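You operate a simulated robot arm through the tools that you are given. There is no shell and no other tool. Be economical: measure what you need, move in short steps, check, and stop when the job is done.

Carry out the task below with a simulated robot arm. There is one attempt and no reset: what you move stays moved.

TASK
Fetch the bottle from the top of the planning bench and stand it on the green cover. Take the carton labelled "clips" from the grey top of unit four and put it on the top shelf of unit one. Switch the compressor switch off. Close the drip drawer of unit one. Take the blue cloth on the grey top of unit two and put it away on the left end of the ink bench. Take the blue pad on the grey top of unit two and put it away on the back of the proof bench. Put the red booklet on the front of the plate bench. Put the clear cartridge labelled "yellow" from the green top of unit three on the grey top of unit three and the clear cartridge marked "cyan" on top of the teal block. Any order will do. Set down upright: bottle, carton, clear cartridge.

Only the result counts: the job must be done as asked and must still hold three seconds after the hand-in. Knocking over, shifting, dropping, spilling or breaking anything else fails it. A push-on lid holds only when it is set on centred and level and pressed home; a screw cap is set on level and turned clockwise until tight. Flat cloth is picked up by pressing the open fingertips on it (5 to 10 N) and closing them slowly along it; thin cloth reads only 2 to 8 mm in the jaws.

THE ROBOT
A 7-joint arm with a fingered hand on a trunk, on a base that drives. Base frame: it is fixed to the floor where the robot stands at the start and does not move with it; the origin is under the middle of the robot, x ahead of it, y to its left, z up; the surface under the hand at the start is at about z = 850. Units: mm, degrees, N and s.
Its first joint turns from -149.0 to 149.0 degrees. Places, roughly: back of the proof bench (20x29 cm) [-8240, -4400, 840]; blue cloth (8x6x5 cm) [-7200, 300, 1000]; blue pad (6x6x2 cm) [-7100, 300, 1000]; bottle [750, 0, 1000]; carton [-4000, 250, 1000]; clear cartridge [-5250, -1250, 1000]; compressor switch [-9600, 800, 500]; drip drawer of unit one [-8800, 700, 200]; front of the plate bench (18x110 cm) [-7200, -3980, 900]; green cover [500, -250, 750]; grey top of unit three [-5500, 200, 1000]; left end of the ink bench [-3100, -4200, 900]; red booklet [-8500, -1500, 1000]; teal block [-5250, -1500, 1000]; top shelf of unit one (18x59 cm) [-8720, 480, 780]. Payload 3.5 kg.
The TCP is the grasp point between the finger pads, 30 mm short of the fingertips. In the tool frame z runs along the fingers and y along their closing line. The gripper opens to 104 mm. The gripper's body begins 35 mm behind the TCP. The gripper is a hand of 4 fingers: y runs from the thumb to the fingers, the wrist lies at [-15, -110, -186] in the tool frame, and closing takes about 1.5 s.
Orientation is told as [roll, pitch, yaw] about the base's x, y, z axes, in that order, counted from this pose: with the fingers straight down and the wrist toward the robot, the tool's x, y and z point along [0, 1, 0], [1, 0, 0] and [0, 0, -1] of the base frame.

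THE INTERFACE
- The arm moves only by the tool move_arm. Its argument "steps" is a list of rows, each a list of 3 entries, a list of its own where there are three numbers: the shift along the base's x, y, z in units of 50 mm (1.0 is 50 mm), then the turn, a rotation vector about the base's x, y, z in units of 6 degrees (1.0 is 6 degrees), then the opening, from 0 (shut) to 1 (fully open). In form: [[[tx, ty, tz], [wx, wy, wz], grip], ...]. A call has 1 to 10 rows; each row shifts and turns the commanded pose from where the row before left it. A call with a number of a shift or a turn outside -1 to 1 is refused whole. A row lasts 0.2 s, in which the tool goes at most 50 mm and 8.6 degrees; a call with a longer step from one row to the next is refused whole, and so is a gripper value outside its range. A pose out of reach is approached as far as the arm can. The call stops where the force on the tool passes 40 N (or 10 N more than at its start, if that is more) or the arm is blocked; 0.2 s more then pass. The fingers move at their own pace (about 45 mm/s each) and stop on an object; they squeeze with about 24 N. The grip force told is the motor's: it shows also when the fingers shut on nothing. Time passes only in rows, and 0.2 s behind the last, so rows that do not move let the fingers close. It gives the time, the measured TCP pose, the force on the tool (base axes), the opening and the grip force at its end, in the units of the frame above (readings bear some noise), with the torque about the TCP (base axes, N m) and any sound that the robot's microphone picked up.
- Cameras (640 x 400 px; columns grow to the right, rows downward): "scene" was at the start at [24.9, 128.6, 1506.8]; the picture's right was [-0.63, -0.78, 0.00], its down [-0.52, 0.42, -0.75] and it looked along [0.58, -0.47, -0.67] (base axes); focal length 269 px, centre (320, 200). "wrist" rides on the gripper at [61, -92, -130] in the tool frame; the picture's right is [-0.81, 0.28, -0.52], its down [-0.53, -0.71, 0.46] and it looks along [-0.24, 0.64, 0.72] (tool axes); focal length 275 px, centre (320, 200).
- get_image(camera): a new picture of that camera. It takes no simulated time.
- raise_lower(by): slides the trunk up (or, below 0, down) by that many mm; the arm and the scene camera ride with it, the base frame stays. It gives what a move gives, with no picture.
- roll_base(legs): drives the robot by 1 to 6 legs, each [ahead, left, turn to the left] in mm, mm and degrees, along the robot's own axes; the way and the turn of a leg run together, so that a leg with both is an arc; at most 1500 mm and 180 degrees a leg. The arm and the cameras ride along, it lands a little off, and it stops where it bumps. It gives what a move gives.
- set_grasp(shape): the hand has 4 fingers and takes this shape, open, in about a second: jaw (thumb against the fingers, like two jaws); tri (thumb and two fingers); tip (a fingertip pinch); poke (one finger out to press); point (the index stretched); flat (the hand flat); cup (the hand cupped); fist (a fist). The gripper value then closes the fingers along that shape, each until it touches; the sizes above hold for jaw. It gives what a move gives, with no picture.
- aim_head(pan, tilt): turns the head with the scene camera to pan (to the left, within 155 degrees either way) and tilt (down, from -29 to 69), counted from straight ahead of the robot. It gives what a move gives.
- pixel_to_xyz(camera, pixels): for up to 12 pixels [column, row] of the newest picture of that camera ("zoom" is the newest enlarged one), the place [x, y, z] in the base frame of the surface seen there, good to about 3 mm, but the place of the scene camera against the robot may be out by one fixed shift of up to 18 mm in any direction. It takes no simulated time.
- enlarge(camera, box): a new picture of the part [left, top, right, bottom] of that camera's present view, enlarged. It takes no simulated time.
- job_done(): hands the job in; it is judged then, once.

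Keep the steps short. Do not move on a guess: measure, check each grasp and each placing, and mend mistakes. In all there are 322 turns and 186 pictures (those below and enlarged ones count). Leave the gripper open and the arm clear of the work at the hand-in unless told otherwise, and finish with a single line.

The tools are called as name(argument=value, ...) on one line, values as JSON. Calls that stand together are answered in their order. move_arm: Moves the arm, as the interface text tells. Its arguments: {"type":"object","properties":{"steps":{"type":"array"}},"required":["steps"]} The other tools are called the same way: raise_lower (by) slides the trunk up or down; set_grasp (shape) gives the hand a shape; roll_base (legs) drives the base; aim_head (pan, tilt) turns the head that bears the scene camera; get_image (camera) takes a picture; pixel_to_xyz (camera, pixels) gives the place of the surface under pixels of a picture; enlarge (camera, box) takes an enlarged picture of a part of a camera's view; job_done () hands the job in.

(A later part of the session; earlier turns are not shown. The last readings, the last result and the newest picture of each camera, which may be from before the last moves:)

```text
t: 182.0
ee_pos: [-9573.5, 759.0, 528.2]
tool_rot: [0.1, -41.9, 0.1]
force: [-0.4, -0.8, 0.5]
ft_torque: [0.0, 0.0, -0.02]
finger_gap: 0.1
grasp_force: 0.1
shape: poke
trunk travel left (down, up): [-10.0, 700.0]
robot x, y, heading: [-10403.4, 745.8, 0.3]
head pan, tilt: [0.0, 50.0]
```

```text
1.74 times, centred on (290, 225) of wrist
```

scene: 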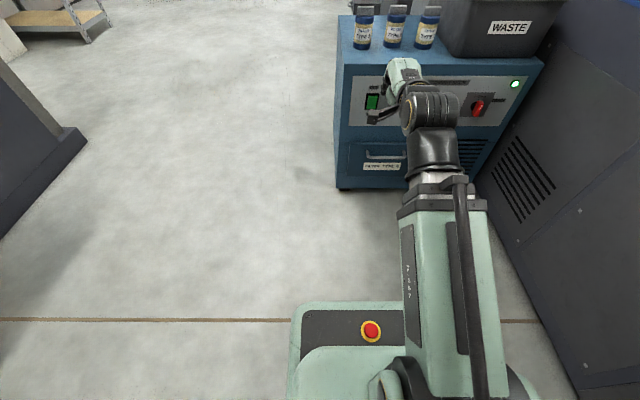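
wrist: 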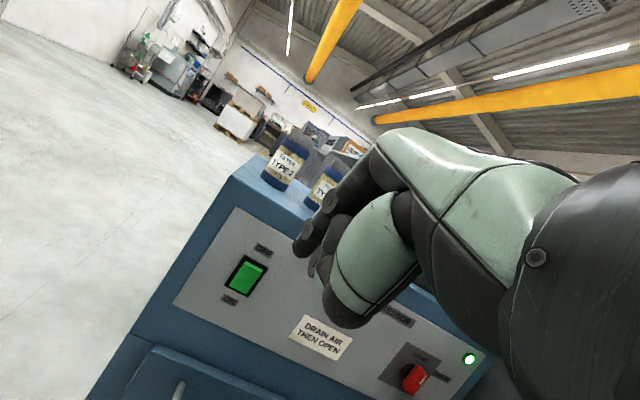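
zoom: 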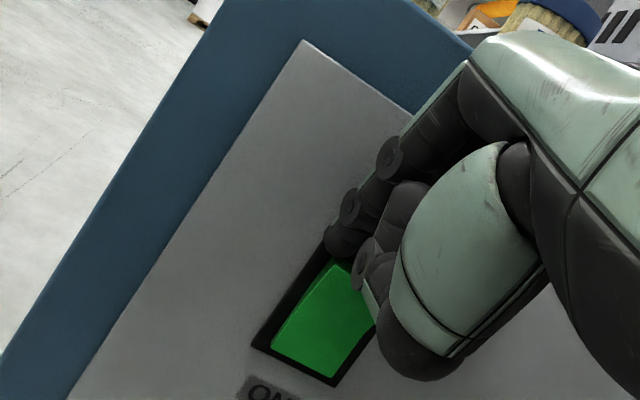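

No contact: tip is slightly too high. Retract, lower 9 mm, press again further.

move_arm(steps=[[[-0.5, 0, 0], [0, 0, 0], 1], [[0, 0, -0.18], [0, 0, 0], 1], [[0.2, 0, 0], [0, 0, 0], 1], [[0.2, 0, 0], [0, 0, 0], 1], [[0.1, 0, 0], [0, 0, 0], 1], [[0.1, 0, 0], [0, 0, 0], 1], [[0.06, 0, 0], [0, 0, 0], 1], [[0.06, 0, 0], [0, 0, 0], 1], [[0.06, 0, 0], [0, 0, 0], 1]])

enlarge(camera="wrist", box=[160, 110, 420, 340])

```text
t: 183.3
ee_pos: [-9576.4, 760.3, 517.6]
tool_rot: [0.1, -41.9, 0.1]
force: [-29.3, -2.4, 5.3]
ft_torque: [-0.08, 0.47, -0.21]
finger_gap: 0.0
grasp_force: 0.0
shape: poke
trunk travel left (down, up): [-10.0, 700.0]
robot x, y, heading: [-10405.6, 748.8, 0.4]
head pan, tilt: [0.0, 50.0]
stopped in row 6: the force on the tool passed its limit at 44 N (the readings are from after the stop); the commanded pose is now the measured one
```

```text
1.74 times, centred on (290, 225) of wrist
```

zoom: 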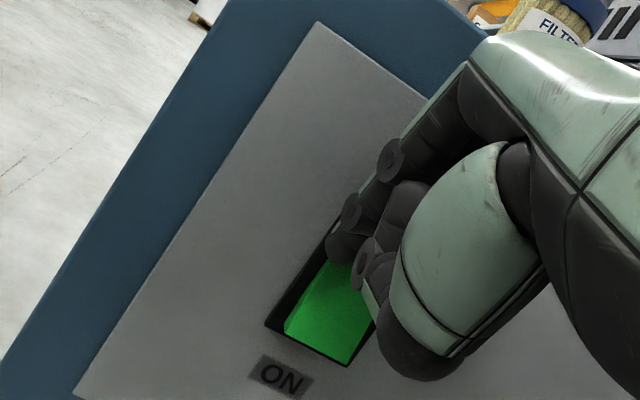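

Contact at 44 N. Retracting to inspect.

move_arm(steps=[[[-0.8, 0, 0], [0, 0, 0], 1], [[-0.9, 0, 0.2], [0, 0, 0], 1], [[-0.9, 0, 0.2], [0, 0, 0], 1]])

enlarge(camera="wrist", box=[180, 180, 360, 340])

enlarge(camera="scene", box=[340, 50, 540, 150])

```text
t: 184.2
ee_pos: [-9704.5, 758.5, 537.6]
tool_rot: [0.1, -41.8, 0.1]
force: [0.4, -0.3, 0.0]
ft_torque: [-0.03, -0.01, -0.01]
finger_gap: 0.0
grasp_force: 0.1
shape: poke
trunk travel left (down, up): [-10.0, 700.0]
robot x, y, heading: [-10401.9, 748.1, 0.2]
head pan, tilt: [0.0, 50.0]
```

```text
2.50 times, centred on (270, 260) of wrist
```

zoom: 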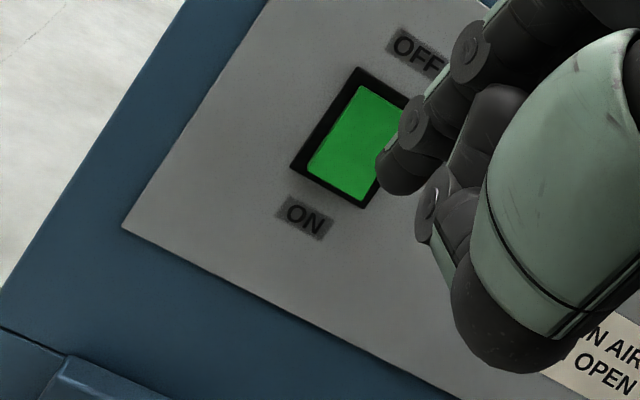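

```text
3.20 times, centred on (440, 100) of scene
```

zoom: 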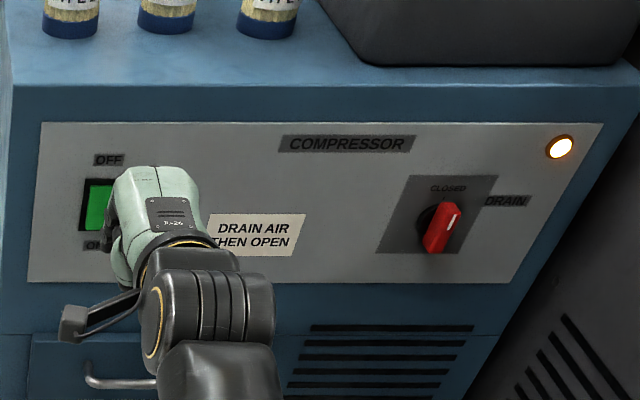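

The lamp turned from green to amber and the rocker flipped: compressor is off. Now to the drip drawer: rolling left, then ahead to x≈-8850.

roll_base(legs=[[-50, 800, 0], [1500, 0, 0], [130, 0, 0]])

aim_head(pan=-75, tilt=55)

get_image(camera="scene")

```text
t: 196.5
ee_pos: [-8101.1, 1605.5, 536.1]
tool_rot: [0.1, -41.7, 1.0]
force: [0.6, -0.7, -1.5]
ft_torque: [0.01, 0.01, 0.01]
finger_gap: 0.1
grasp_force: 0.2
shape: poke
trunk travel left (down, up): [-10.0, 700.0]
robot x, y, heading: [-8804.5, 1581.7, 1.2]
head pan, tilt: [0.0, 50.0]
```

```text
t: 198.0
ee_pos: [-8102.9, 1605.5, 536.1]
tool_rot: [0.0, -41.8, 1.0]
force: [0.6, -0.9, 0.4]
ft_torque: [0.01, -0.01, 0.02]
finger_gap: 0.2
grasp_force: 0.1
shape: poke
trunk travel left (down, up): [-10.0, 700.0]
robot x, y, heading: [-8804.0, 1586.1, 1.1]
head pan, tilt: [-75.0, 55.0]
```

```text
121 pictures are left
```

scene: 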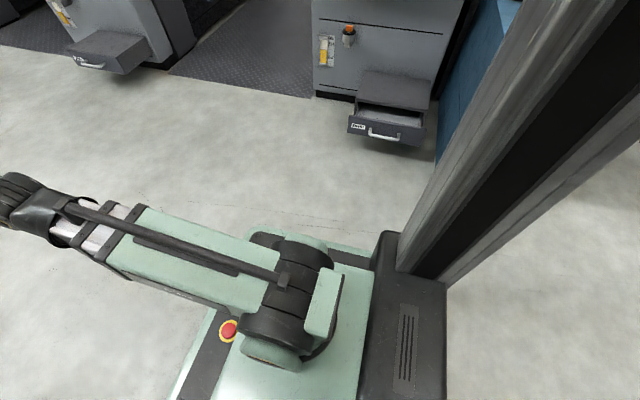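

enlarge(camera="scene", box=[310, 40, 450, 150])

pixel_to_xyz(camera="scene", pixels=[[350, 125], [356, 117], [424, 133], [418, 142], [385, 134], [365, 70], [430, 108], [360, 97], [375, 110], [388, 122], [388, 128], [348, 40]])

```text
3.64 times, centred on (380, 95) of scene
```

zoom: 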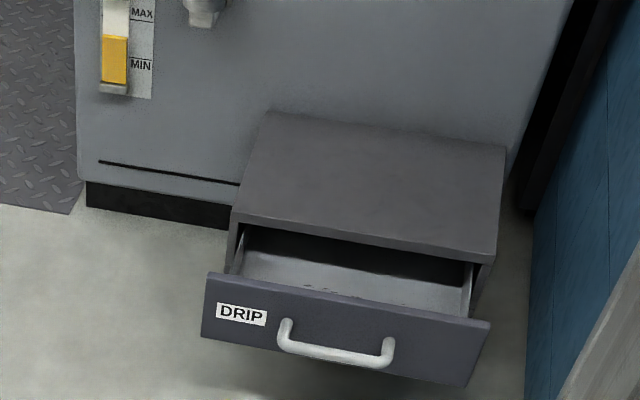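

```text
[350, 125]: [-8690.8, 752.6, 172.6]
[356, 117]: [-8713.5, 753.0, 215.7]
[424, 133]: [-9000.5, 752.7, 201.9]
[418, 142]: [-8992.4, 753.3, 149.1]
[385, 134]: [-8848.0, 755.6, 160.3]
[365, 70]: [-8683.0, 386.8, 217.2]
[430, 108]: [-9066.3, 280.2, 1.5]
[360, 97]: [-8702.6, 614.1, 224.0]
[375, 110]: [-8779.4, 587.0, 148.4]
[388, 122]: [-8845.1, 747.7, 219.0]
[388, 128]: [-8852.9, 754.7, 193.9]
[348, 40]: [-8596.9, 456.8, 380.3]
```

Drawer front at y≈753, x -8690…-9005, top z≈218; handle lower. I swing the arm to point -y with the same pitched poke finger.

move_arm(steps=[[[-0.284, -0.904, 0], [0, 0, -0.632], 1], [[-0.284, -0.904, 0], [0, 0, -0.632], 1], [[-0.284, -0.904, 0], [0, 0, -0.632], 1], [[-0.284, -0.904, 0], [0, 0, -0.632], 1], [[-0.284, -0.904, 0], [0, 0, -0.632], 1], [[-0.284, -0.904, 0], [0, 0, -0.632], 1], [[-0.284, -0.904, 0], [0, 0, -0.632], 1], [[-0.284, -0.904, 0], [0, 0, -0.632], 1], [[-0.284, -0.904, 0], [0, 0, -0.632], 1], [[-0.284, -0.904, 0], [0, 0, -0.632], 1]])

move_arm(steps=[[[-0.815, -0.565, 0], [0, 0, -0.632], 1], [[-0.815, -0.565, 0], [0, 0, -0.632], 1], [[-0.815, -0.565, 0], [0, 0, -0.632], 1], [[-0.815, -0.565, 0], [0, 0, -0.632], 1], [[-0.815, -0.565, 0], [0, 0, -0.632], 1], [[-0.815, -0.565, 0], [0, 0, -0.632], 1], [[-0.815, -0.565, 0], [0, 0, -0.632], 1], [[-0.815, -0.565, 0], [0, 0, -0.632], 1], [[-0.815, -0.565, 0], [0, 0, -0.632], 1], [[-0.815, -0.565, 0], [0, 0, -0.632], 1]])

move_arm(steps=[[[-0.97, -0.095, 0], [0, 0, -0.632], 1], [[-0.97, -0.095, 0], [0, 0, -0.632], 1], [[-0.97, -0.095, 0], [0, 0, -0.632], 1], [[-0.97, -0.095, 0], [0, 0, -0.632], 1]])

get_image(camera="scene")

```text
t: 200.2
ee_pos: [-8242.5, 1152.2, 536.9]
tool_rot: [0.2, -41.8, -37.0]
force: [0.0, -0.7, -1.0]
ft_torque: [0.02, 0.01, -0.03]
finger_gap: 0.1
grasp_force: 0.0
shape: poke
trunk travel left (down, up): [-10.0, 700.0]
robot x, y, heading: [-8805.3, 1584.2, 1.2]
head pan, tilt: [-75.0, 55.0]
```

```text
t: 202.4
ee_pos: [-8650.8, 870.9, 536.0]
tool_rot: [0.2, -41.8, -74.9]
force: [-0.3, 0.4, -0.1]
ft_torque: [0.01, 0.04, -0.02]
finger_gap: 0.1
grasp_force: 0.0
shape: poke
trunk travel left (down, up): [-10.0, 700.0]
robot x, y, heading: [-8806.1, 1582.8, 1.1]
head pan, tilt: [-75.0, 55.0]
```

```text
t: 203.4
ee_pos: [-8842.8, 851.5, 535.9]
tool_rot: [0.0, -41.9, -90.1]
force: [-0.4, -1.2, -0.3]
ft_torque: [0.02, -0.03, 0.0]
finger_gap: 0.1
grasp_force: 0.0
shape: poke
trunk travel left (down, up): [-10.0, 700.0]
robot x, y, heading: [-8804.8, 1585.9, 1.0]
head pan, tilt: [-75.0, 55.0]
```

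```text
119 pictures are left
```

scene: 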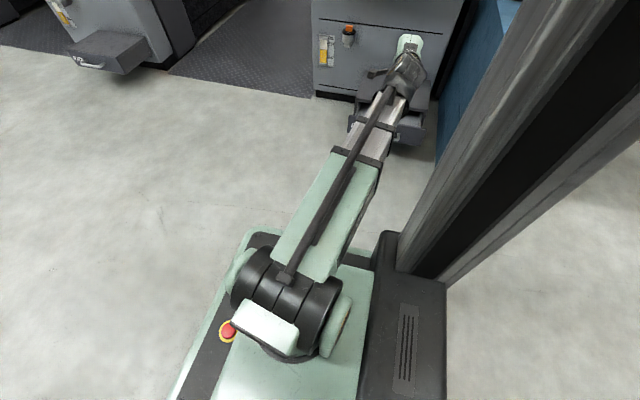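

Lowering the tip to z≈200 in front of the drawer face.

move_arm(steps=[[[0, 0, -0.9], [0, 0, 0], 1], [[0, 0, -0.9], [0, 0, 0], 1], [[0, 0, -0.9], [0, 0, 0], 1], [[0, 0, -0.9], [0, 0, 0], 1], [[0, 0, -0.9], [0, 0, 0], 1], [[0, 0, -0.9], [0, 0, 0], 1], [[0, 0, -0.88], [0, 0, 0], 1]])

get_image(camera="wrist")

```text
t: 205.0
ee_pos: [-8845.3, 854.6, 221.6]
tool_rot: [0.1, -41.9, -90.1]
force: [-0.4, -0.3, -0.4]
ft_torque: [0.01, 0.01, 0.02]
finger_gap: 0.0
grasp_force: 0.2
shape: poke
trunk travel left (down, up): [-10.0, 700.0]
robot x, y, heading: [-8803.6, 1583.7, 1.1]
head pan, tilt: [-75.0, 55.0]
```

```text
118 pictures are left
```

wrist: 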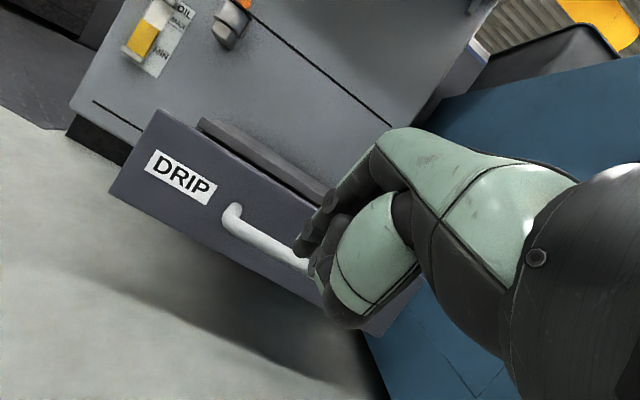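

pixel_to_xyz(camera="wrist", pixels=[[233, 210], [270, 245], [155, 115], [115, 190], [200, 220], [260, 190], [300, 215], [220, 125]])

```text
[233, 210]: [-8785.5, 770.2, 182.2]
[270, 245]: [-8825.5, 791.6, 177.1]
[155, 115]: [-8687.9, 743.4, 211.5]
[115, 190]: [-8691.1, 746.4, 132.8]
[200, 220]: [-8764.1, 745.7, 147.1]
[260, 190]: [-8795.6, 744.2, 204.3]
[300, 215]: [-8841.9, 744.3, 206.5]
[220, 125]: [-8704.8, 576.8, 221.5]
```

Pushing in -y: first 150 mm.

move_arm(steps=[[[0, -0.5, 0], [0, 0, 0], 1], [[0, -0.5, 0], [0, 0, 0], 1], [[0, -0.4, 0], [0, 0, 0], 1], [[0, -0.3, 0], [0, 0, 0], 1], [[0, -0.3, 0], [0, 0, 0], 1], [[0, -0.3, 0], [0, 0, 0], 1], [[0, -0.3, 0], [0, 0, 0], 1]])

move_arm(steps=[[[0, -0.2, 0], [0, 0, 0], 1], [[0, -0.2, 0], [0, 0, 0], 1], [[0, -0.2, 0], [0, 0, 0], 1], [[0, -0.2, 0], [0, 0, 0], 1], [[0, -0.2, 0], [0, 0, 0], 1], [[0, -0.2, 0], [0, 0, 0], 1], [[0, -0.2, 0], [0, 0, 0], 1]])

get_image(camera="wrist")

```text
t: 206.6
ee_pos: [-8844.2, 722.0, 224.0]
tool_rot: [0.1, -41.8, -89.9]
force: [0.4, 1.7, 0.4]
ft_torque: [-0.05, 0.0, -0.01]
finger_gap: 0.0
grasp_force: 0.1
shape: poke
trunk travel left (down, up): [-10.0, 700.0]
robot x, y, heading: [-8802.3, 1583.0, 1.2]
head pan, tilt: [-75.0, 55.0]
```

```text
t: 208.2
ee_pos: [-8846.0, 652.5, 222.6]
tool_rot: [0.1, -41.8, -90.0]
force: [0.3, -0.6, 0.1]
ft_torque: [-0.02, 0.04, 0.0]
finger_gap: 0.0
grasp_force: 0.1
shape: poke
trunk travel left (down, up): [-10.0, 700.0]
robot x, y, heading: [-8802.6, 1585.2, 1.1]
head pan, tilt: [-75.0, 55.0]
```

```text
117 pictures are left
```

wrist: 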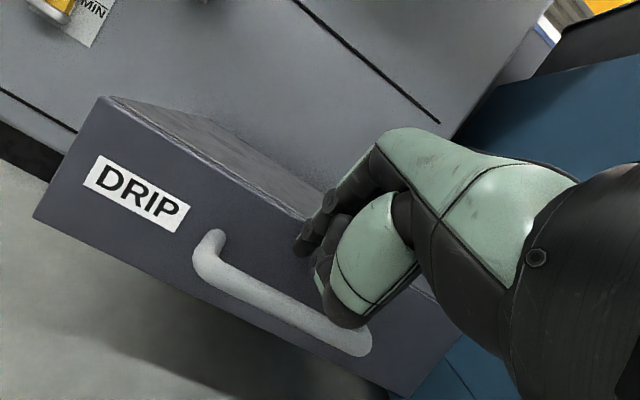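

Panel looks flush with its housing. Pressing gently a bit more to confirm it's home.

move_arm(steps=[[[0, -0.1, 0], [0, 0, 0], 1], [[0, -0.1, 0], [0, 0, 0], 1], [[0, -0.1, 0], [0, 0, 0], 1], [[0, -0.1, 0], [0, 0, 0], 1], [[0, -0.1, 0], [0, 0, 0], 1], [[0, -0.1, 0], [0, 0, 0], 1]])

enlarge(camera="wrist", box=[20, 60, 340, 300])

```text
t: 209.2
ee_pos: [-8844.6, 637.9, 225.2]
tool_rot: [0.0, -42.1, -90.0]
force: [0.2, 23.5, 10.7]
ft_torque: [0.17, 0.12, -0.03]
finger_gap: 0.1
grasp_force: 0.0
shape: poke
trunk travel left (down, up): [-10.0, 700.0]
robot x, y, heading: [-8806.2, 1589.2, 1.3]
head pan, tilt: [-75.0, 55.0]
stopped in row 5: the force on the tool passed its limit at 44 N (the readings are from after the stop); the commanded pose is now the measured one
```

```text
1.67 times, centred on (180, 180) of wrist
```

zoom: 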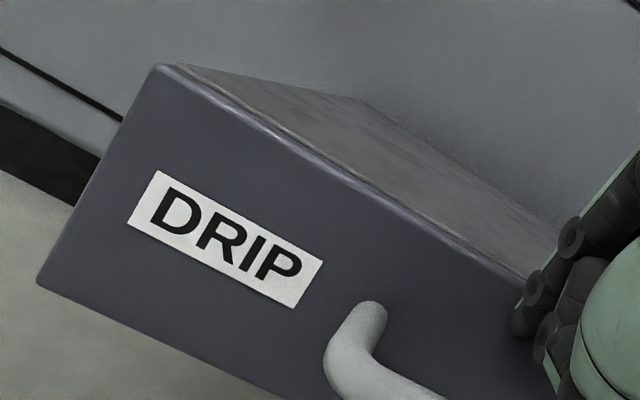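

Drawer is home (hard stop, flush). Retracting, raising and restoring the jaw with the tool pointing down.

move_arm(steps=[[[0, 0.8, 0], [0, 0, 0], 1], [[0, 0.9, 0.2], [0, 0, 0], 1], [[0, 0.9, 0.3], [0, 0, 0], 1], [[0, 0.5, 0.8], [0, 0, 0], 1], [[0, 0, 0.9], [0, 0, 0], 1], [[0, 0, 0.9], [0, 0, 0], 1], [[0, 0, 0.9], [0, 0, 0], 1], [[0, 0, 0.9], [0, 0, 0], 1], [[0, 0, 0.9], [0, 0, 0], 1], [[0, 0, 0.9], [0, 0, 0], 1]])

raise_lower(by=400)

raise_lower(by=240)

set_grasp(shape="jaw")

move_arm(steps=[[[0, -0.2, 0], [-1, 0, 0], 1], [[0, -0.2, 0], [-1, 0, 0], 1], [[0, -0.2, 0], [-1, 0, 0], 1], [[0, -0.2, 0], [-1, 0, 0], 1], [[0, 0, 0], [-1, 0, 0], 1], [[0, 0, 0], [-1, 0, 0], 1], [[0, 0, 0], [-1, 0, 0], 1]])

```text
t: 211.4
ee_pos: [-8844.1, 789.8, 557.4]
tool_rot: [0.1, -41.9, -90.0]
force: [-0.2, 0.1, -0.7]
ft_torque: [-0.01, 0.02, -0.01]
finger_gap: 0.0
grasp_force: 0.1
shape: poke
trunk travel left (down, up): [-10.0, 700.0]
robot x, y, heading: [-8801.7, 1583.9, 1.4]
head pan, tilt: [-75.0, 55.0]
```

```text
t: 215.3
ee_pos: [-8844.8, 789.9, 955.7]
tool_rot: [0.2, -41.9, -90.0]
force: [-0.3, -0.4, 0.3]
ft_torque: [-0.02, -0.02, 0.01]
finger_gap: 0.1
grasp_force: 0.0
shape: poke
trunk travel left (down, up): [-410.0, 300.0]
robot x, y, heading: [-8801.5, 1584.1, 1.0]
head pan, tilt: [-75.0, 55.0]
```

```text
t: 217.8
ee_pos: [-8844.2, 790.0, 1197.1]
tool_rot: [0.3, -42.0, -89.9]
force: [-0.1, -0.4, 0.5]
ft_torque: [-0.03, -0.02, -0.03]
finger_gap: 0.1
grasp_force: 0.1
shape: poke
trunk travel left (down, up): [-650.0, 60.0]
robot x, y, heading: [-8802.8, 1579.8, 0.8]
head pan, tilt: [-75.0, 55.0]
```

```text
t: 218.7
ee_pos: [-8844.8, 789.3, 1195.5]
tool_rot: [0.3, -41.8, -90.0]
force: [-0.9, 0.5, 0.4]
ft_torque: [0.02, -0.02, -0.01]
finger_gap: 104.0
grasp_force: 0.0
shape: jaw
trunk travel left (down, up): [-650.0, 60.0]
robot x, y, heading: [-8806.0, 1583.3, 1.2]
head pan, tilt: [-75.0, 55.0]
```

```text
t: 220.3
ee_pos: [-8852.4, 750.4, 1197.3]
tool_rot: [-3.1, -83.7, -86.2]
force: [0.9, 1.1, -0.1]
ft_torque: [0.0, 0.0, 0.02]
finger_gap: 103.7
grasp_force: 0.0
shape: jaw
out of reach, approached as far as the arm can: row 7
trunk travel left (down, up): [-650.0, 60.0]
robot x, y, heading: [-8803.7, 1585.3, 1.5]
head pan, tilt: [-75.0, 55.0]
```

Wrong direction; turning back the other way to vertical.

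move_arm(steps=[[[0, 0, 0], [1, 0, 0], 1], [[0, 0, 0], [1, 0, 0], 1], [[0, 0, 0], [1, 0, 0], 1], [[0, 0, 0], [1, 0, 0], 1], [[0, 0, 0], [1, 0, 0], 1], [[0, 0, 0], [1, 0, 0], 1], [[0, 0, 0], [1, 0, 0], 1], [[0, 0, 0], [1, 0, 0], 1], [[0, 0, 0], [1, 0, 0], 1], [[0, 0, 0], [1, 0, 0], 1]])

move_arm(steps=[[[0, 0, 0], [1, 0, 0], 1], [[0, 0, 0], [1, 0, 0], 1], [[0, 0, 0], [1, 0, 0], 1], [[0, 0, 0], [0.95, 0, 0], 1]])

roll_base(legs=[[1500, -140, -1], [180, 0, 0]])

aim_head(pan=-80, tilt=42)

get_image(camera="scene")

```text
t: 222.5
ee_pos: [-8851.4, 750.3, 1197.6]
tool_rot: [0.2, -23.9, -90.0]
force: [0.4, 0.8, 0.3]
ft_torque: [-0.04, -0.04, -0.01]
finger_gap: 104.0
grasp_force: 0.0
shape: jaw
trunk travel left (down, up): [-650.0, 60.0]
robot x, y, heading: [-8802.7, 1583.3, 1.2]
head pan, tilt: [-75.0, 55.0]
```

```text
t: 223.5
ee_pos: [-8851.6, 750.8, 1197.8]
tool_rot: [0.0, -0.2, -90.0]
force: [-0.6, -0.5, 0.5]
ft_torque: [0.04, -0.02, 0.01]
finger_gap: 104.1
grasp_force: 0.1
shape: jaw
trunk travel left (down, up): [-650.0, 60.0]
robot x, y, heading: [-8802.8, 1585.8, 1.1]
head pan, tilt: [-75.0, 55.0]
```

```text
refused: leg 1 is longer than a leg can be; nothing moved
```

```text
t: 224.2
ee_pos: [-8851.9, 750.6, 1198.3]
tool_rot: [0.2, -0.3, -89.9]
force: [0.4, -0.1, -0.4]
ft_torque: [0.0, -0.01, -0.02]
finger_gap: 103.9
grasp_force: 0.1
shape: jaw
trunk travel left (down, up): [-650.0, 60.0]
robot x, y, heading: [-8802.9, 1582.2, 1.3]
head pan, tilt: [-80.0, 42.0]
```

```text
115 pictures are left
```

scene: 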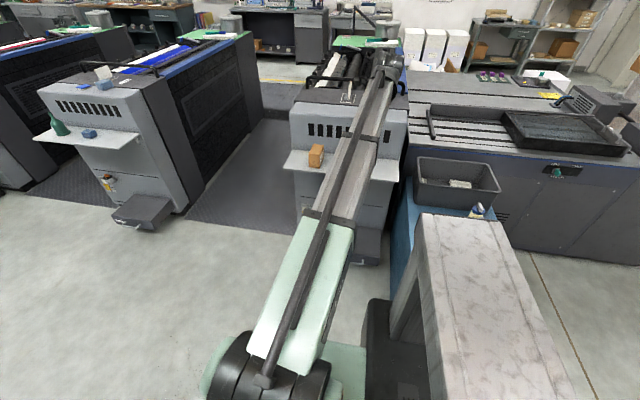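

Driving to unit two; robot to about (-7150, 1150).

roll_base(legs=[[1480, -100, -1.2], [165, 0, 0], [0, -330, 0]])

get_image(camera="wrist")

get_image(camera="scene")

```text
t: 234.3
ee_pos: [-7213.3, 353.3, 1196.3]
tool_rot: [0.2, -0.3, -89.5]
force: [0.0, 0.3, -0.9]
ft_torque: [-0.01, 0.02, -0.01]
finger_gap: 103.8
grasp_force: 0.1
shape: jaw
trunk travel left (down, up): [-650.0, 60.0]
robot x, y, heading: [-7171.6, 1186.3, 1.6]
head pan, tilt: [-80.0, 42.0]
```

```text
114 pictures are left
```

wrist: 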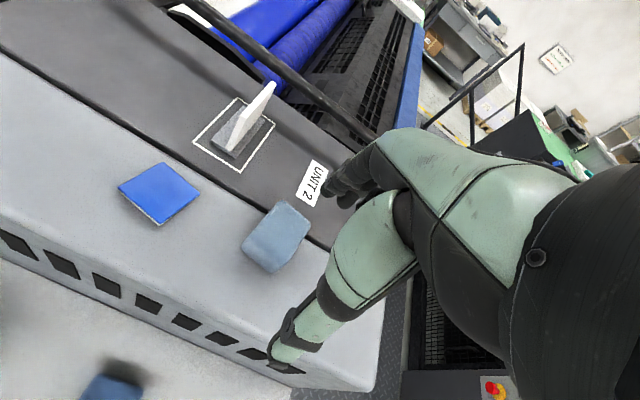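

```text
113 pictures are left
```

scene: 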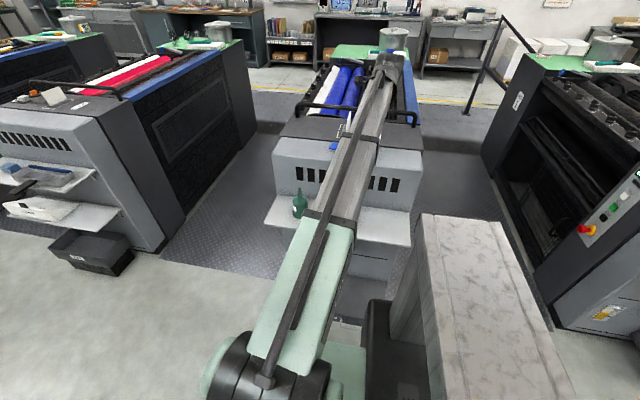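

pixel_to_xyz(camera="wrist", pixels=[[161, 164], [199, 190], [157, 222], [119, 187], [160, 192], [276, 203], [309, 222], [278, 270], [243, 250], [275, 235], [215, 260], [240, 190]])

enlarge(camera="wrist", box=[100, 140, 340, 300])

pixel_to_xyz(camera="scene", pixels=[[185, 215], [290, 250], [230, 200], [265, 130], [440, 190], [490, 220], [440, 150], [440, 110], [415, 175], [500, 175]])

```text
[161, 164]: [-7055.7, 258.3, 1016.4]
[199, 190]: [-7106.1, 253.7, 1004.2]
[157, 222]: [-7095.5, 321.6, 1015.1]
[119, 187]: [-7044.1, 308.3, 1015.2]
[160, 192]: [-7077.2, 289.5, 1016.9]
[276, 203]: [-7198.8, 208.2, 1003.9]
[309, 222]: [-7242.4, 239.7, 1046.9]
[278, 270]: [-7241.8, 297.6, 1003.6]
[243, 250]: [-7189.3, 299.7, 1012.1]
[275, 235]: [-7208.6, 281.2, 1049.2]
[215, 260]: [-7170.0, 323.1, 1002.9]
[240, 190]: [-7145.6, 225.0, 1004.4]
```

```text
2.50 times, centred on (220, 220) of wrist
```

zoom: 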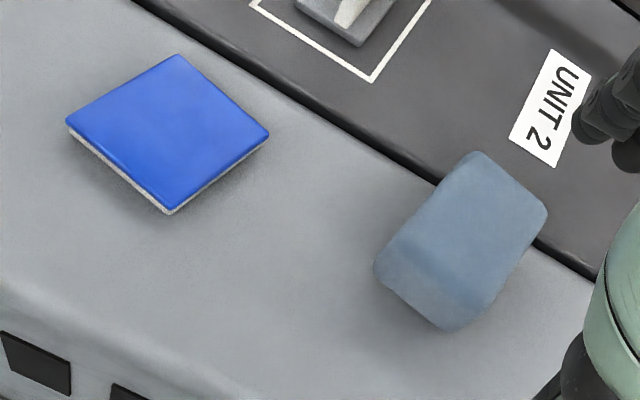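

```text
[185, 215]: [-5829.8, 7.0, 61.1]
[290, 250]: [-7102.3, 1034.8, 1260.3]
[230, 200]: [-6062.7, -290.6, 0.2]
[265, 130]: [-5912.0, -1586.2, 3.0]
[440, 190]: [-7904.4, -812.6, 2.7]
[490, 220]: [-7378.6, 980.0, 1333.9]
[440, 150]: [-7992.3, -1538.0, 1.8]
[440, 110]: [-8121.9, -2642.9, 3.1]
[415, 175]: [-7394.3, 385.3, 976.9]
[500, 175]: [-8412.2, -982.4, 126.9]
```

The gaps between units are flat floor (~980 mm wide), so I can cross there. The bright flat one at (160,192) is the pad (centre (-7076,287), z 1003–1016, turned ≈12°); the puffy one is the cloth. Pad first: rolling closer and aligning.

roll_base(legs=[[135, -60, -1.5]])

move_arm(steps=[[[0, 0, -0.4], [0, 0, -0.9], 1], [[0, 0, -0.4], [0, 0, -0.9], 1]])

enlarge(camera="wrist", box=[140, 140, 400, 400])

```text
t: 235.7
ee_pos: [-7100.7, 297.1, 1196.3]
tool_rot: [0.1, -0.2, -91.1]
force: [-0.2, 0.1, 1.2]
ft_torque: [0.0, 0.0, 0.01]
finger_gap: 104.0
grasp_force: 0.1
shape: jaw
trunk travel left (down, up): [-650.0, 60.0]
robot x, y, heading: [-7035.2, 1129.9, -0.2]
head pan, tilt: [-80.0, 42.0]
```

```text
t: 236.2
ee_pos: [-7099.7, 296.7, 1157.7]
tool_rot: [0.2, -0.2, -102.1]
force: [0.2, -0.3, 0.2]
ft_torque: [0.0, -0.02, 0.0]
finger_gap: 104.2
grasp_force: 0.1
shape: jaw
trunk travel left (down, up): [-650.0, 60.0]
robot x, y, heading: [-7031.3, 1132.2, 0.3]
head pan, tilt: [-80.0, 42.0]
```

```text
1.54 times, centred on (270, 270) of wrist
```

zoom: 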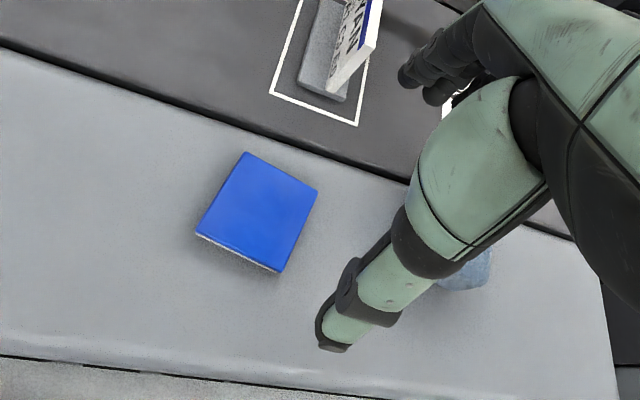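

pixel_to_xyz(camera="zoom", pixels=[[246, 155], [314, 193], [277, 268], [199, 233], [260, 210]])

```text
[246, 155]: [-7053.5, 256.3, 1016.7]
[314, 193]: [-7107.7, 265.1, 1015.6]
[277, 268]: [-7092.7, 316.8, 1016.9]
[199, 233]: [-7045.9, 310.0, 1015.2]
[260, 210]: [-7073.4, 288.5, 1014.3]
```

Moving over the pad centre (-7075,287) and down to fingertips just above the surface.

move_arm(steps=[[[0.25, -0.1, -0.5], [0, 0, 0.1], 1], [[0.25, -0.1, -0.5], [0, 0, 0.1], 1], [[0, 0, -0.7], [0, 0, 0], 1], [[0, 0, -0.5], [0, 0, 0], 1], [[0, 0, -0.2], [0, 0, 0], 1]])

get_image(camera="wrist")

```text
t: 237.4
ee_pos: [-7074.0, 287.9, 1036.7]
tool_rot: [0.2, -0.1, -100.8]
force: [0.0, -0.3, 0.5]
ft_torque: [-0.01, 0.04, 0.03]
finger_gap: 104.2
grasp_force: 0.1
shape: jaw
trunk travel left (down, up): [-650.0, 60.0]
robot x, y, heading: [-7036.4, 1129.6, 0.1]
head pan, tilt: [-80.0, 42.0]
```

```text
110 pictures are left
```

wrist: 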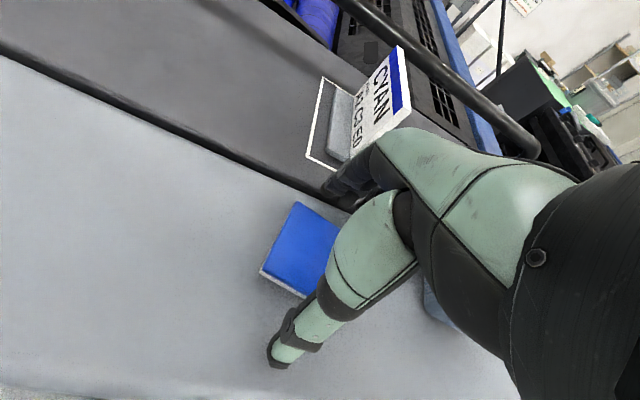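

Closing on the pad.

move_arm(steps=[[[0, 0, -0.03], [0, 0, 0], 0.8], [[0, 0, 0], [0, 0, 0], 0.5], [[0, 0, 0], [0, 0, 0], 0.3], [[0, 0, 0], [0, 0, 0], 0], [[0, 0, 0], [0, 0, 0], 0], [[0, 0, 0], [0, 0, 0], 0], [[0, 0, 0], [0, 0, 0], 0]])

move_arm(steps=[[[0, 0, 0.3], [0, 0, 0], 0], [[0, 0, 0.6], [0, 0, 0], 0], [[0, 0, 0.9], [0, 0, 0], 0], [[0, 0, 0.9], [0, 0, 0], 0]])

get_image(camera="wrist")

```text
t: 239.1
ee_pos: [-7074.2, 287.7, 1035.2]
tool_rot: [0.3, -0.3, -100.8]
force: [-0.5, -0.5, 0.5]
ft_torque: [0.01, -0.03, 0.02]
finger_gap: 52.3
grasp_force: 24.2
shape: jaw
trunk travel left (down, up): [-650.0, 60.0]
robot x, y, heading: [-7034.2, 1131.7, -0.0]
head pan, tilt: [-80.0, 42.0]
```

```text
t: 240.1
ee_pos: [-7072.4, 286.0, 1172.8]
tool_rot: [0.2, -0.3, -100.8]
force: [0.1, -0.4, -0.9]
ft_torque: [-0.01, -0.01, 0.01]
finger_gap: 52.1
grasp_force: 24.2
shape: jaw
trunk travel left (down, up): [-650.0, 60.0]
robot x, y, heading: [-7031.3, 1130.3, -0.1]
head pan, tilt: [-80.0, 42.0]
```

```text
109 pictures are left
```

wrist: 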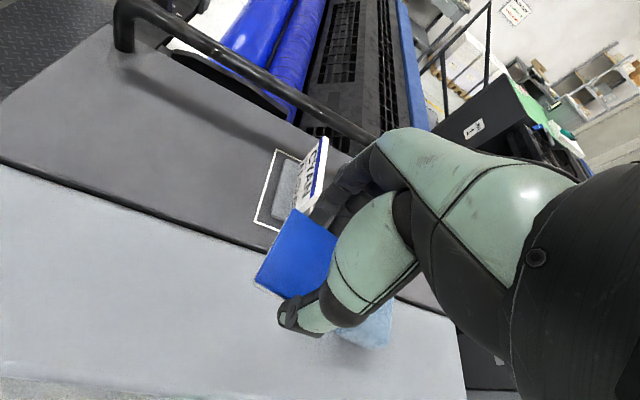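

Pad held. Checking the black handrail near the far end of the gap before crossing.

pixel_to_xyz(camera="scene", pixels=[[466, 110], [505, 17], [483, 60], [529, 45], [545, 300], [507, 190], [470, 112], [440, 88]])

aim_head(pan=-130, tilt=30)

get_image(camera="scene")

```text
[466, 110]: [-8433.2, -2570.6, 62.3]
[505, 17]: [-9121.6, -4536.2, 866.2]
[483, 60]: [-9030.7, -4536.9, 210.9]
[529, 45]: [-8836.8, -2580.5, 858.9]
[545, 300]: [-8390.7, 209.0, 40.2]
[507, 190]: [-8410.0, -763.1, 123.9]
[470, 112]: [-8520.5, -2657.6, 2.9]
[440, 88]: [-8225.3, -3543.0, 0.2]
```

```text
t: 241.2
ee_pos: [-7072.6, 286.2, 1172.3]
tool_rot: [0.1, -0.2, -100.7]
force: [0.0, -0.2, 0.2]
ft_torque: [-0.01, 0.01, 0.0]
finger_gap: 52.0
grasp_force: 24.1
shape: jaw
trunk travel left (down, up): [-650.0, 60.0]
robot x, y, heading: [-7035.1, 1129.4, 0.2]
head pan, tilt: [-130.0, 30.0]
```

```text
108 pictures are left
```

scene: 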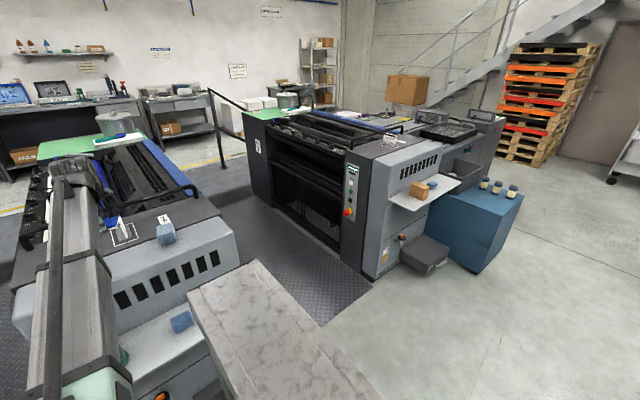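

pixel_to_xyz(camera="scene", pixels=[[300, 300], [280, 260], [265, 230], [250, 212], [235, 195], [215, 180], [222, 162], [190, 195], [245, 160], [370, 290], [242, 262], [185, 160]])

```text
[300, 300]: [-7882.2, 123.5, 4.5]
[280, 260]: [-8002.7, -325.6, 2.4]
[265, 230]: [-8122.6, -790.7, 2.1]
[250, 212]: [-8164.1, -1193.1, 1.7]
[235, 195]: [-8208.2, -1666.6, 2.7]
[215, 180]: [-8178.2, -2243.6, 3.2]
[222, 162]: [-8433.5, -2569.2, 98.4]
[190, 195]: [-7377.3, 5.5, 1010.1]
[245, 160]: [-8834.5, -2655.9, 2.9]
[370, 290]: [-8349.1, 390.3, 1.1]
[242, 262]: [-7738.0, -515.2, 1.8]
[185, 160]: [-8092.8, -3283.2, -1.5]
```

All flat. I'd cross sideways (heading 0, arm leading). Checking my base's length first by looking down.

aim_head(pan=-60, tilt=69)

get_image(camera="scene")

```text
t: 242.6
ee_pos: [-7071.8, 285.1, 1171.4]
tool_rot: [0.1, -0.2, -100.8]
force: [-0.2, 0.1, 0.7]
ft_torque: [-0.02, 0.03, 0.0]
finger_gap: 52.1
grasp_force: 24.1
shape: jaw
trunk travel left (down, up): [-650.0, 60.0]
robot x, y, heading: [-7033.2, 1130.8, -0.1]
head pan, tilt: [-60.0, 68.8]
```

```text
107 pictures are left
```

scene: 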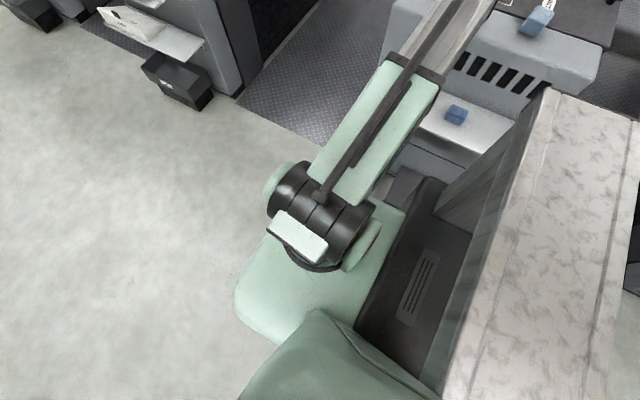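

pixel_to_xyz(camera="scene", pixels=[[238, 300], [262, 245], [270, 335], [400, 215], [395, 330], [435, 185], [345, 325], [540, 95], [445, 390]])

```text
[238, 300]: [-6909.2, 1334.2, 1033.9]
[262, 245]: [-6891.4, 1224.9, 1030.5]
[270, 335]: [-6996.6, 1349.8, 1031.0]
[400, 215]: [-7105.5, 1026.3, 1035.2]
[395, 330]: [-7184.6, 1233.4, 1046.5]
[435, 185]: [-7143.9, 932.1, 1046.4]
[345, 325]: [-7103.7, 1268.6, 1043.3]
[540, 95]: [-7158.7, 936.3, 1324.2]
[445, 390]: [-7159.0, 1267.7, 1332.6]
```

Base fits (≈±320 along x vs 980 gap). Moving: left 300, back 875 to x≈-7910, then right into the gap.

roll_base(legs=[[0, 300, 0], [-875, 0, 0], [0, -900, 0]])

aim_head(pan=-90, tilt=45)

get_image(camera="scene")

```text
t: 253.3
ee_pos: [-7971.4, -320.7, 1172.5]
tool_rot: [0.2, -0.2, -101.4]
force: [0.1, 0.2, -0.9]
ft_torque: [0.02, 0.04, 0.03]
finger_gap: 52.2
grasp_force: 23.5
shape: jaw
trunk travel left (down, up): [-650.0, 60.0]
robot x, y, heading: [-7925.9, 526.2, -0.4]
head pan, tilt: [-60.0, 68.8]
```

```text
t: 254.3
ee_pos: [-7969.6, -319.4, 1172.2]
tool_rot: [0.2, -0.3, -101.3]
force: [-0.5, -0.6, -0.4]
ft_torque: [0.01, -0.01, 0.01]
finger_gap: 52.1
grasp_force: 23.6
shape: jaw
trunk travel left (down, up): [-650.0, 60.0]
robot x, y, heading: [-7927.9, 528.7, -0.6]
head pan, tilt: [-90.0, 45.0]
```

```text
106 pictures are left
```

scene: 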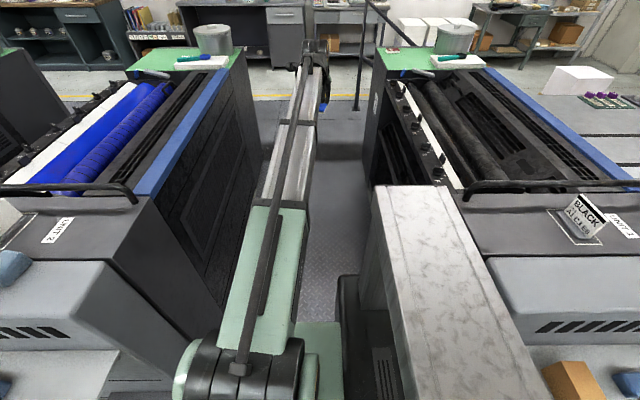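

Centred in the gap. Continuing right 3000 mm.

roll_base(legs=[[0, -1500, 0.5], [0, -1500, 0]])

get_image(camera="scene")

```text
t: 268.7
ee_pos: [-7914.6, -3314.4, 1172.9]
tool_rot: [0.1, -0.2, -100.7]
force: [-0.4, -0.1, -0.1]
ft_torque: [-0.01, -0.02, -0.02]
finger_gap: 52.0
grasp_force: 23.9
shape: jaw
trunk travel left (down, up): [-650.0, 60.0]
robot x, y, heading: [-7881.4, -2468.6, 0.2]
head pan, tilt: [-90.0, 45.0]
```

```text
105 pictures are left
```

scene: 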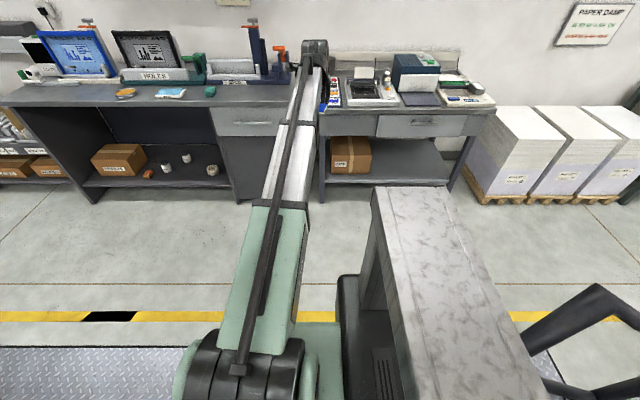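

Plate bench on the left, proof bench at right (400,105). Measuring.

pixel_to_xyz(camera="scene", pixels=[[345, 118], [440, 112], [420, 90], [370, 95], [415, 65], [455, 90], [335, 70], [230, 105], [130, 100], [150, 75], [50, 100], [300, 105]])

enlarge(camera="scene", box=[300, 30, 520, 150])

```text
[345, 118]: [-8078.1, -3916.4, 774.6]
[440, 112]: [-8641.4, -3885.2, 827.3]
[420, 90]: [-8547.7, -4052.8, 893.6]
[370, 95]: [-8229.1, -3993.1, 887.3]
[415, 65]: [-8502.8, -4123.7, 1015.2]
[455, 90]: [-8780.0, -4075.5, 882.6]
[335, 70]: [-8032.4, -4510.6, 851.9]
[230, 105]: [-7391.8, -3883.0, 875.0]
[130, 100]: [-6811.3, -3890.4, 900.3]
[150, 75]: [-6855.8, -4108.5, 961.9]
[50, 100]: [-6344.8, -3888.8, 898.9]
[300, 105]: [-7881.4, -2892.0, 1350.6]
```

```text
2.91 times, centred on (410, 90) of scene
```

zoom: 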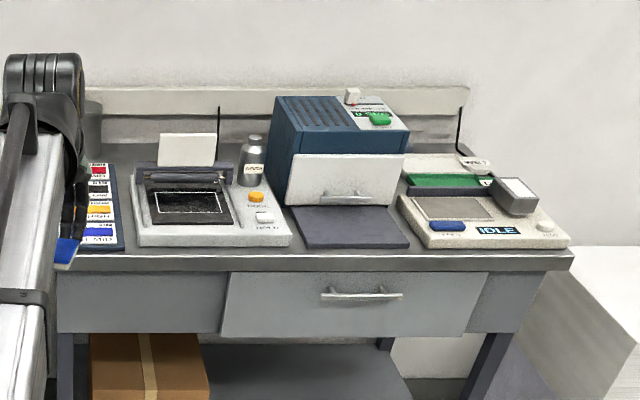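

The back area lies behind the white instrument. Rolling to about (-8210,-3250) and looking from above with the wrist camera.

roll_base(legs=[[-320, -780, 0]])

get_image(camera="wrist")

get_image(camera="scene")

```text
t: 273.2
ee_pos: [-8232.5, -4104.9, 1171.7]
tool_rot: [0.2, -0.1, -100.7]
force: [0.6, 0.1, -0.1]
ft_torque: [-0.01, -0.02, -0.01]
finger_gap: 52.1
grasp_force: 23.9
shape: jaw
trunk travel left (down, up): [-650.0, 60.0]
robot x, y, heading: [-8198.7, -3260.9, -0.2]
head pan, tilt: [-90.0, 45.0]
```

```text
103 pictures are left
```

wrist: 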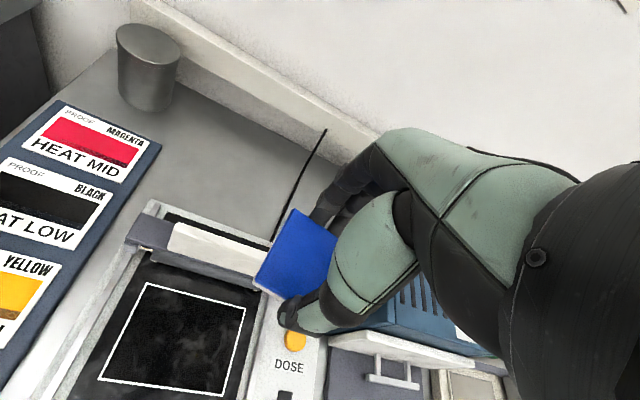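

```text
102 pictures are left
```

scene: 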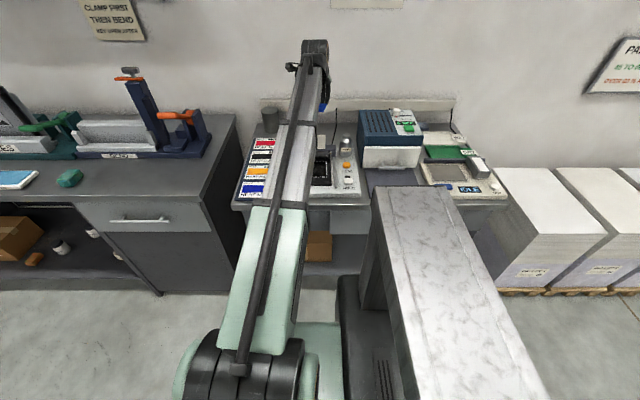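

Measuring the free bench area behind the instrument.

pixel_to_xyz(camera="wrist", pixels=[[230, 150], [200, 200], [270, 165], [190, 110], [320, 140], [275, 230], [150, 80], [300, 180], [165, 150], [215, 232], [260, 100], [120, 130]])

```text
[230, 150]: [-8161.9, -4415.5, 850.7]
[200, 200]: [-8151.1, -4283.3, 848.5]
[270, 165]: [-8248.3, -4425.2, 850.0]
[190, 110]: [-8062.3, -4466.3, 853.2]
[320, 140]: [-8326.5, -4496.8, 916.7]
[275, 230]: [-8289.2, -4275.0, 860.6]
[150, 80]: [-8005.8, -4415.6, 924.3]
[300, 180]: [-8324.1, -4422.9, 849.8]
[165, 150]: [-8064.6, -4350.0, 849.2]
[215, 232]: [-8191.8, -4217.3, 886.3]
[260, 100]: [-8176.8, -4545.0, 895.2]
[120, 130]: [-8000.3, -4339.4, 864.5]
```

Bench z≈850; free between the cup (-8005,-4415) and a thin cable near x≈-8310. Target pad centre (-8215,-4400). Rolling 230 closer; then arm out, and down partially.

roll_base(legs=[[0, -230, 0]])

move_arm(steps=[[[0.06, -0.4, 0], [0, 0, 0], 0], [[0.06, -0.4, 0], [0, 0, 0], 0], [[0.06, -0.4, 0], [0, 0, 0], 0]])

raise_lower(by=-220)

get_image(camera="wrist")

```text
t: 274.9
ee_pos: [-8235.6, -4336.4, 1173.3]
tool_rot: [0.2, -0.2, -100.8]
force: [1.0, -0.6, -0.1]
ft_torque: [0.0, 0.02, -0.02]
finger_gap: 52.2
grasp_force: 24.5
shape: jaw
trunk travel left (down, up): [-650.0, 60.0]
robot x, y, heading: [-8197.0, -3494.0, 0.2]
head pan, tilt: [-90.0, 45.0]
```

```text
t: 275.7
ee_pos: [-8225.5, -4395.8, 1172.0]
tool_rot: [0.3, -0.1, -100.9]
force: [-0.7, -0.4, -0.1]
ft_torque: [0.03, -0.01, -0.01]
finger_gap: 51.8
grasp_force: 24.1
shape: jaw
trunk travel left (down, up): [-650.0, 60.0]
robot x, y, heading: [-8195.9, -3486.4, -0.2]
head pan, tilt: [-90.0, 45.0]
```

```text
t: 278.1
ee_pos: [-8225.9, -4395.4, 951.9]
tool_rot: [0.1, -0.1, -100.7]
force: [0.5, -0.4, -1.2]
ft_torque: [-0.01, 0.0, 0.03]
finger_gap: 52.0
grasp_force: 23.9
shape: jaw
trunk travel left (down, up): [-430.0, 280.0]
robot x, y, heading: [-8197.8, -3490.8, -0.1]
head pan, tilt: [-90.0, 45.0]
```

```text
101 pictures are left
```

wrist: 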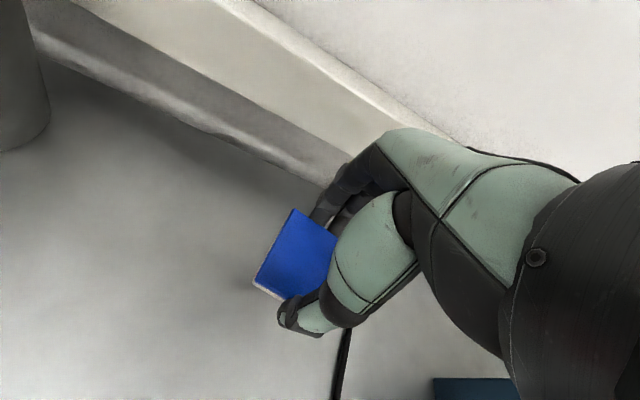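

pixel_to_xyz(camera="wrist", pixels=[[340, 370], [345, 340], [220, 140], [300, 175], [250, 90], [200, 200], [310, 190]])

```text
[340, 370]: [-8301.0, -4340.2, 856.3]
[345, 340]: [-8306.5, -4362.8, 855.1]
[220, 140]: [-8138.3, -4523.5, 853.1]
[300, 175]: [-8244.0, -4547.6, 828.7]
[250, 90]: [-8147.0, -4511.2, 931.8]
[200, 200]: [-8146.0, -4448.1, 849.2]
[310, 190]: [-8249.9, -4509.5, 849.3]
```

Clear. Lowering 62 mm then creeping.

move_arm(steps=[[[0.16, 0, -0.4], [0, 0, 0], 0], [[0, 0, -0.4], [0, 0, 0], 0], [[0, 0, -0.3], [0, 0, 0], 0], [[0, 0, -0.14], [0, 0, 0], 0]])

move_arm(steps=[[[0, 0, -0.05], [0, 0, 0], 0], [[0, 0, -0.05], [0, 0, 0], 0], [[0, 0, -0.04], [0, 0, 0], 0]])

```text
t: 279.1
ee_pos: [-8219.2, -4396.3, 890.5]
tool_rot: [0.2, -0.3, -100.8]
force: [-0.5, 0.3, 0.6]
ft_torque: [-0.04, -0.04, 0.01]
finger_gap: 51.8
grasp_force: 24.0
shape: jaw
trunk travel left (down, up): [-430.0, 280.0]
robot x, y, heading: [-8198.4, -3492.9, 0.1]
head pan, tilt: [-90.0, 45.0]
```

```text
t: 279.9
ee_pos: [-8217.3, -4394.8, 883.1]
tool_rot: [0.1, -0.1, -100.8]
force: [0.7, -0.5, -0.8]
ft_torque: [0.03, 0.02, 0.0]
finger_gap: 51.9
grasp_force: 23.9
shape: jaw
trunk travel left (down, up): [-430.0, 280.0]
robot x, y, heading: [-8197.7, -3489.8, 0.0]
head pan, tilt: [-90.0, 45.0]
```

move_arm(steps=[[[0, 0, -0.04], [0, 0, 0], 0], [[0, 0, -0.02], [0, 0, 0], 0], [[0, 0, 0], [0, 0, 0], 0]])

```text
t: 280.7
ee_pos: [-8216.7, -4395.1, 880.8]
tool_rot: [0.2, -0.3, -100.8]
force: [-0.6, -1.7, 9.5]
ft_torque: [0.11, 0.01, 0.0]
finger_gap: 51.9
grasp_force: 24.0
shape: jaw
trunk travel left (down, up): [-430.0, 280.0]
robot x, y, heading: [-8197.7, -3487.4, 0.0]
head pan, tilt: [-90.0, 45.0]
```

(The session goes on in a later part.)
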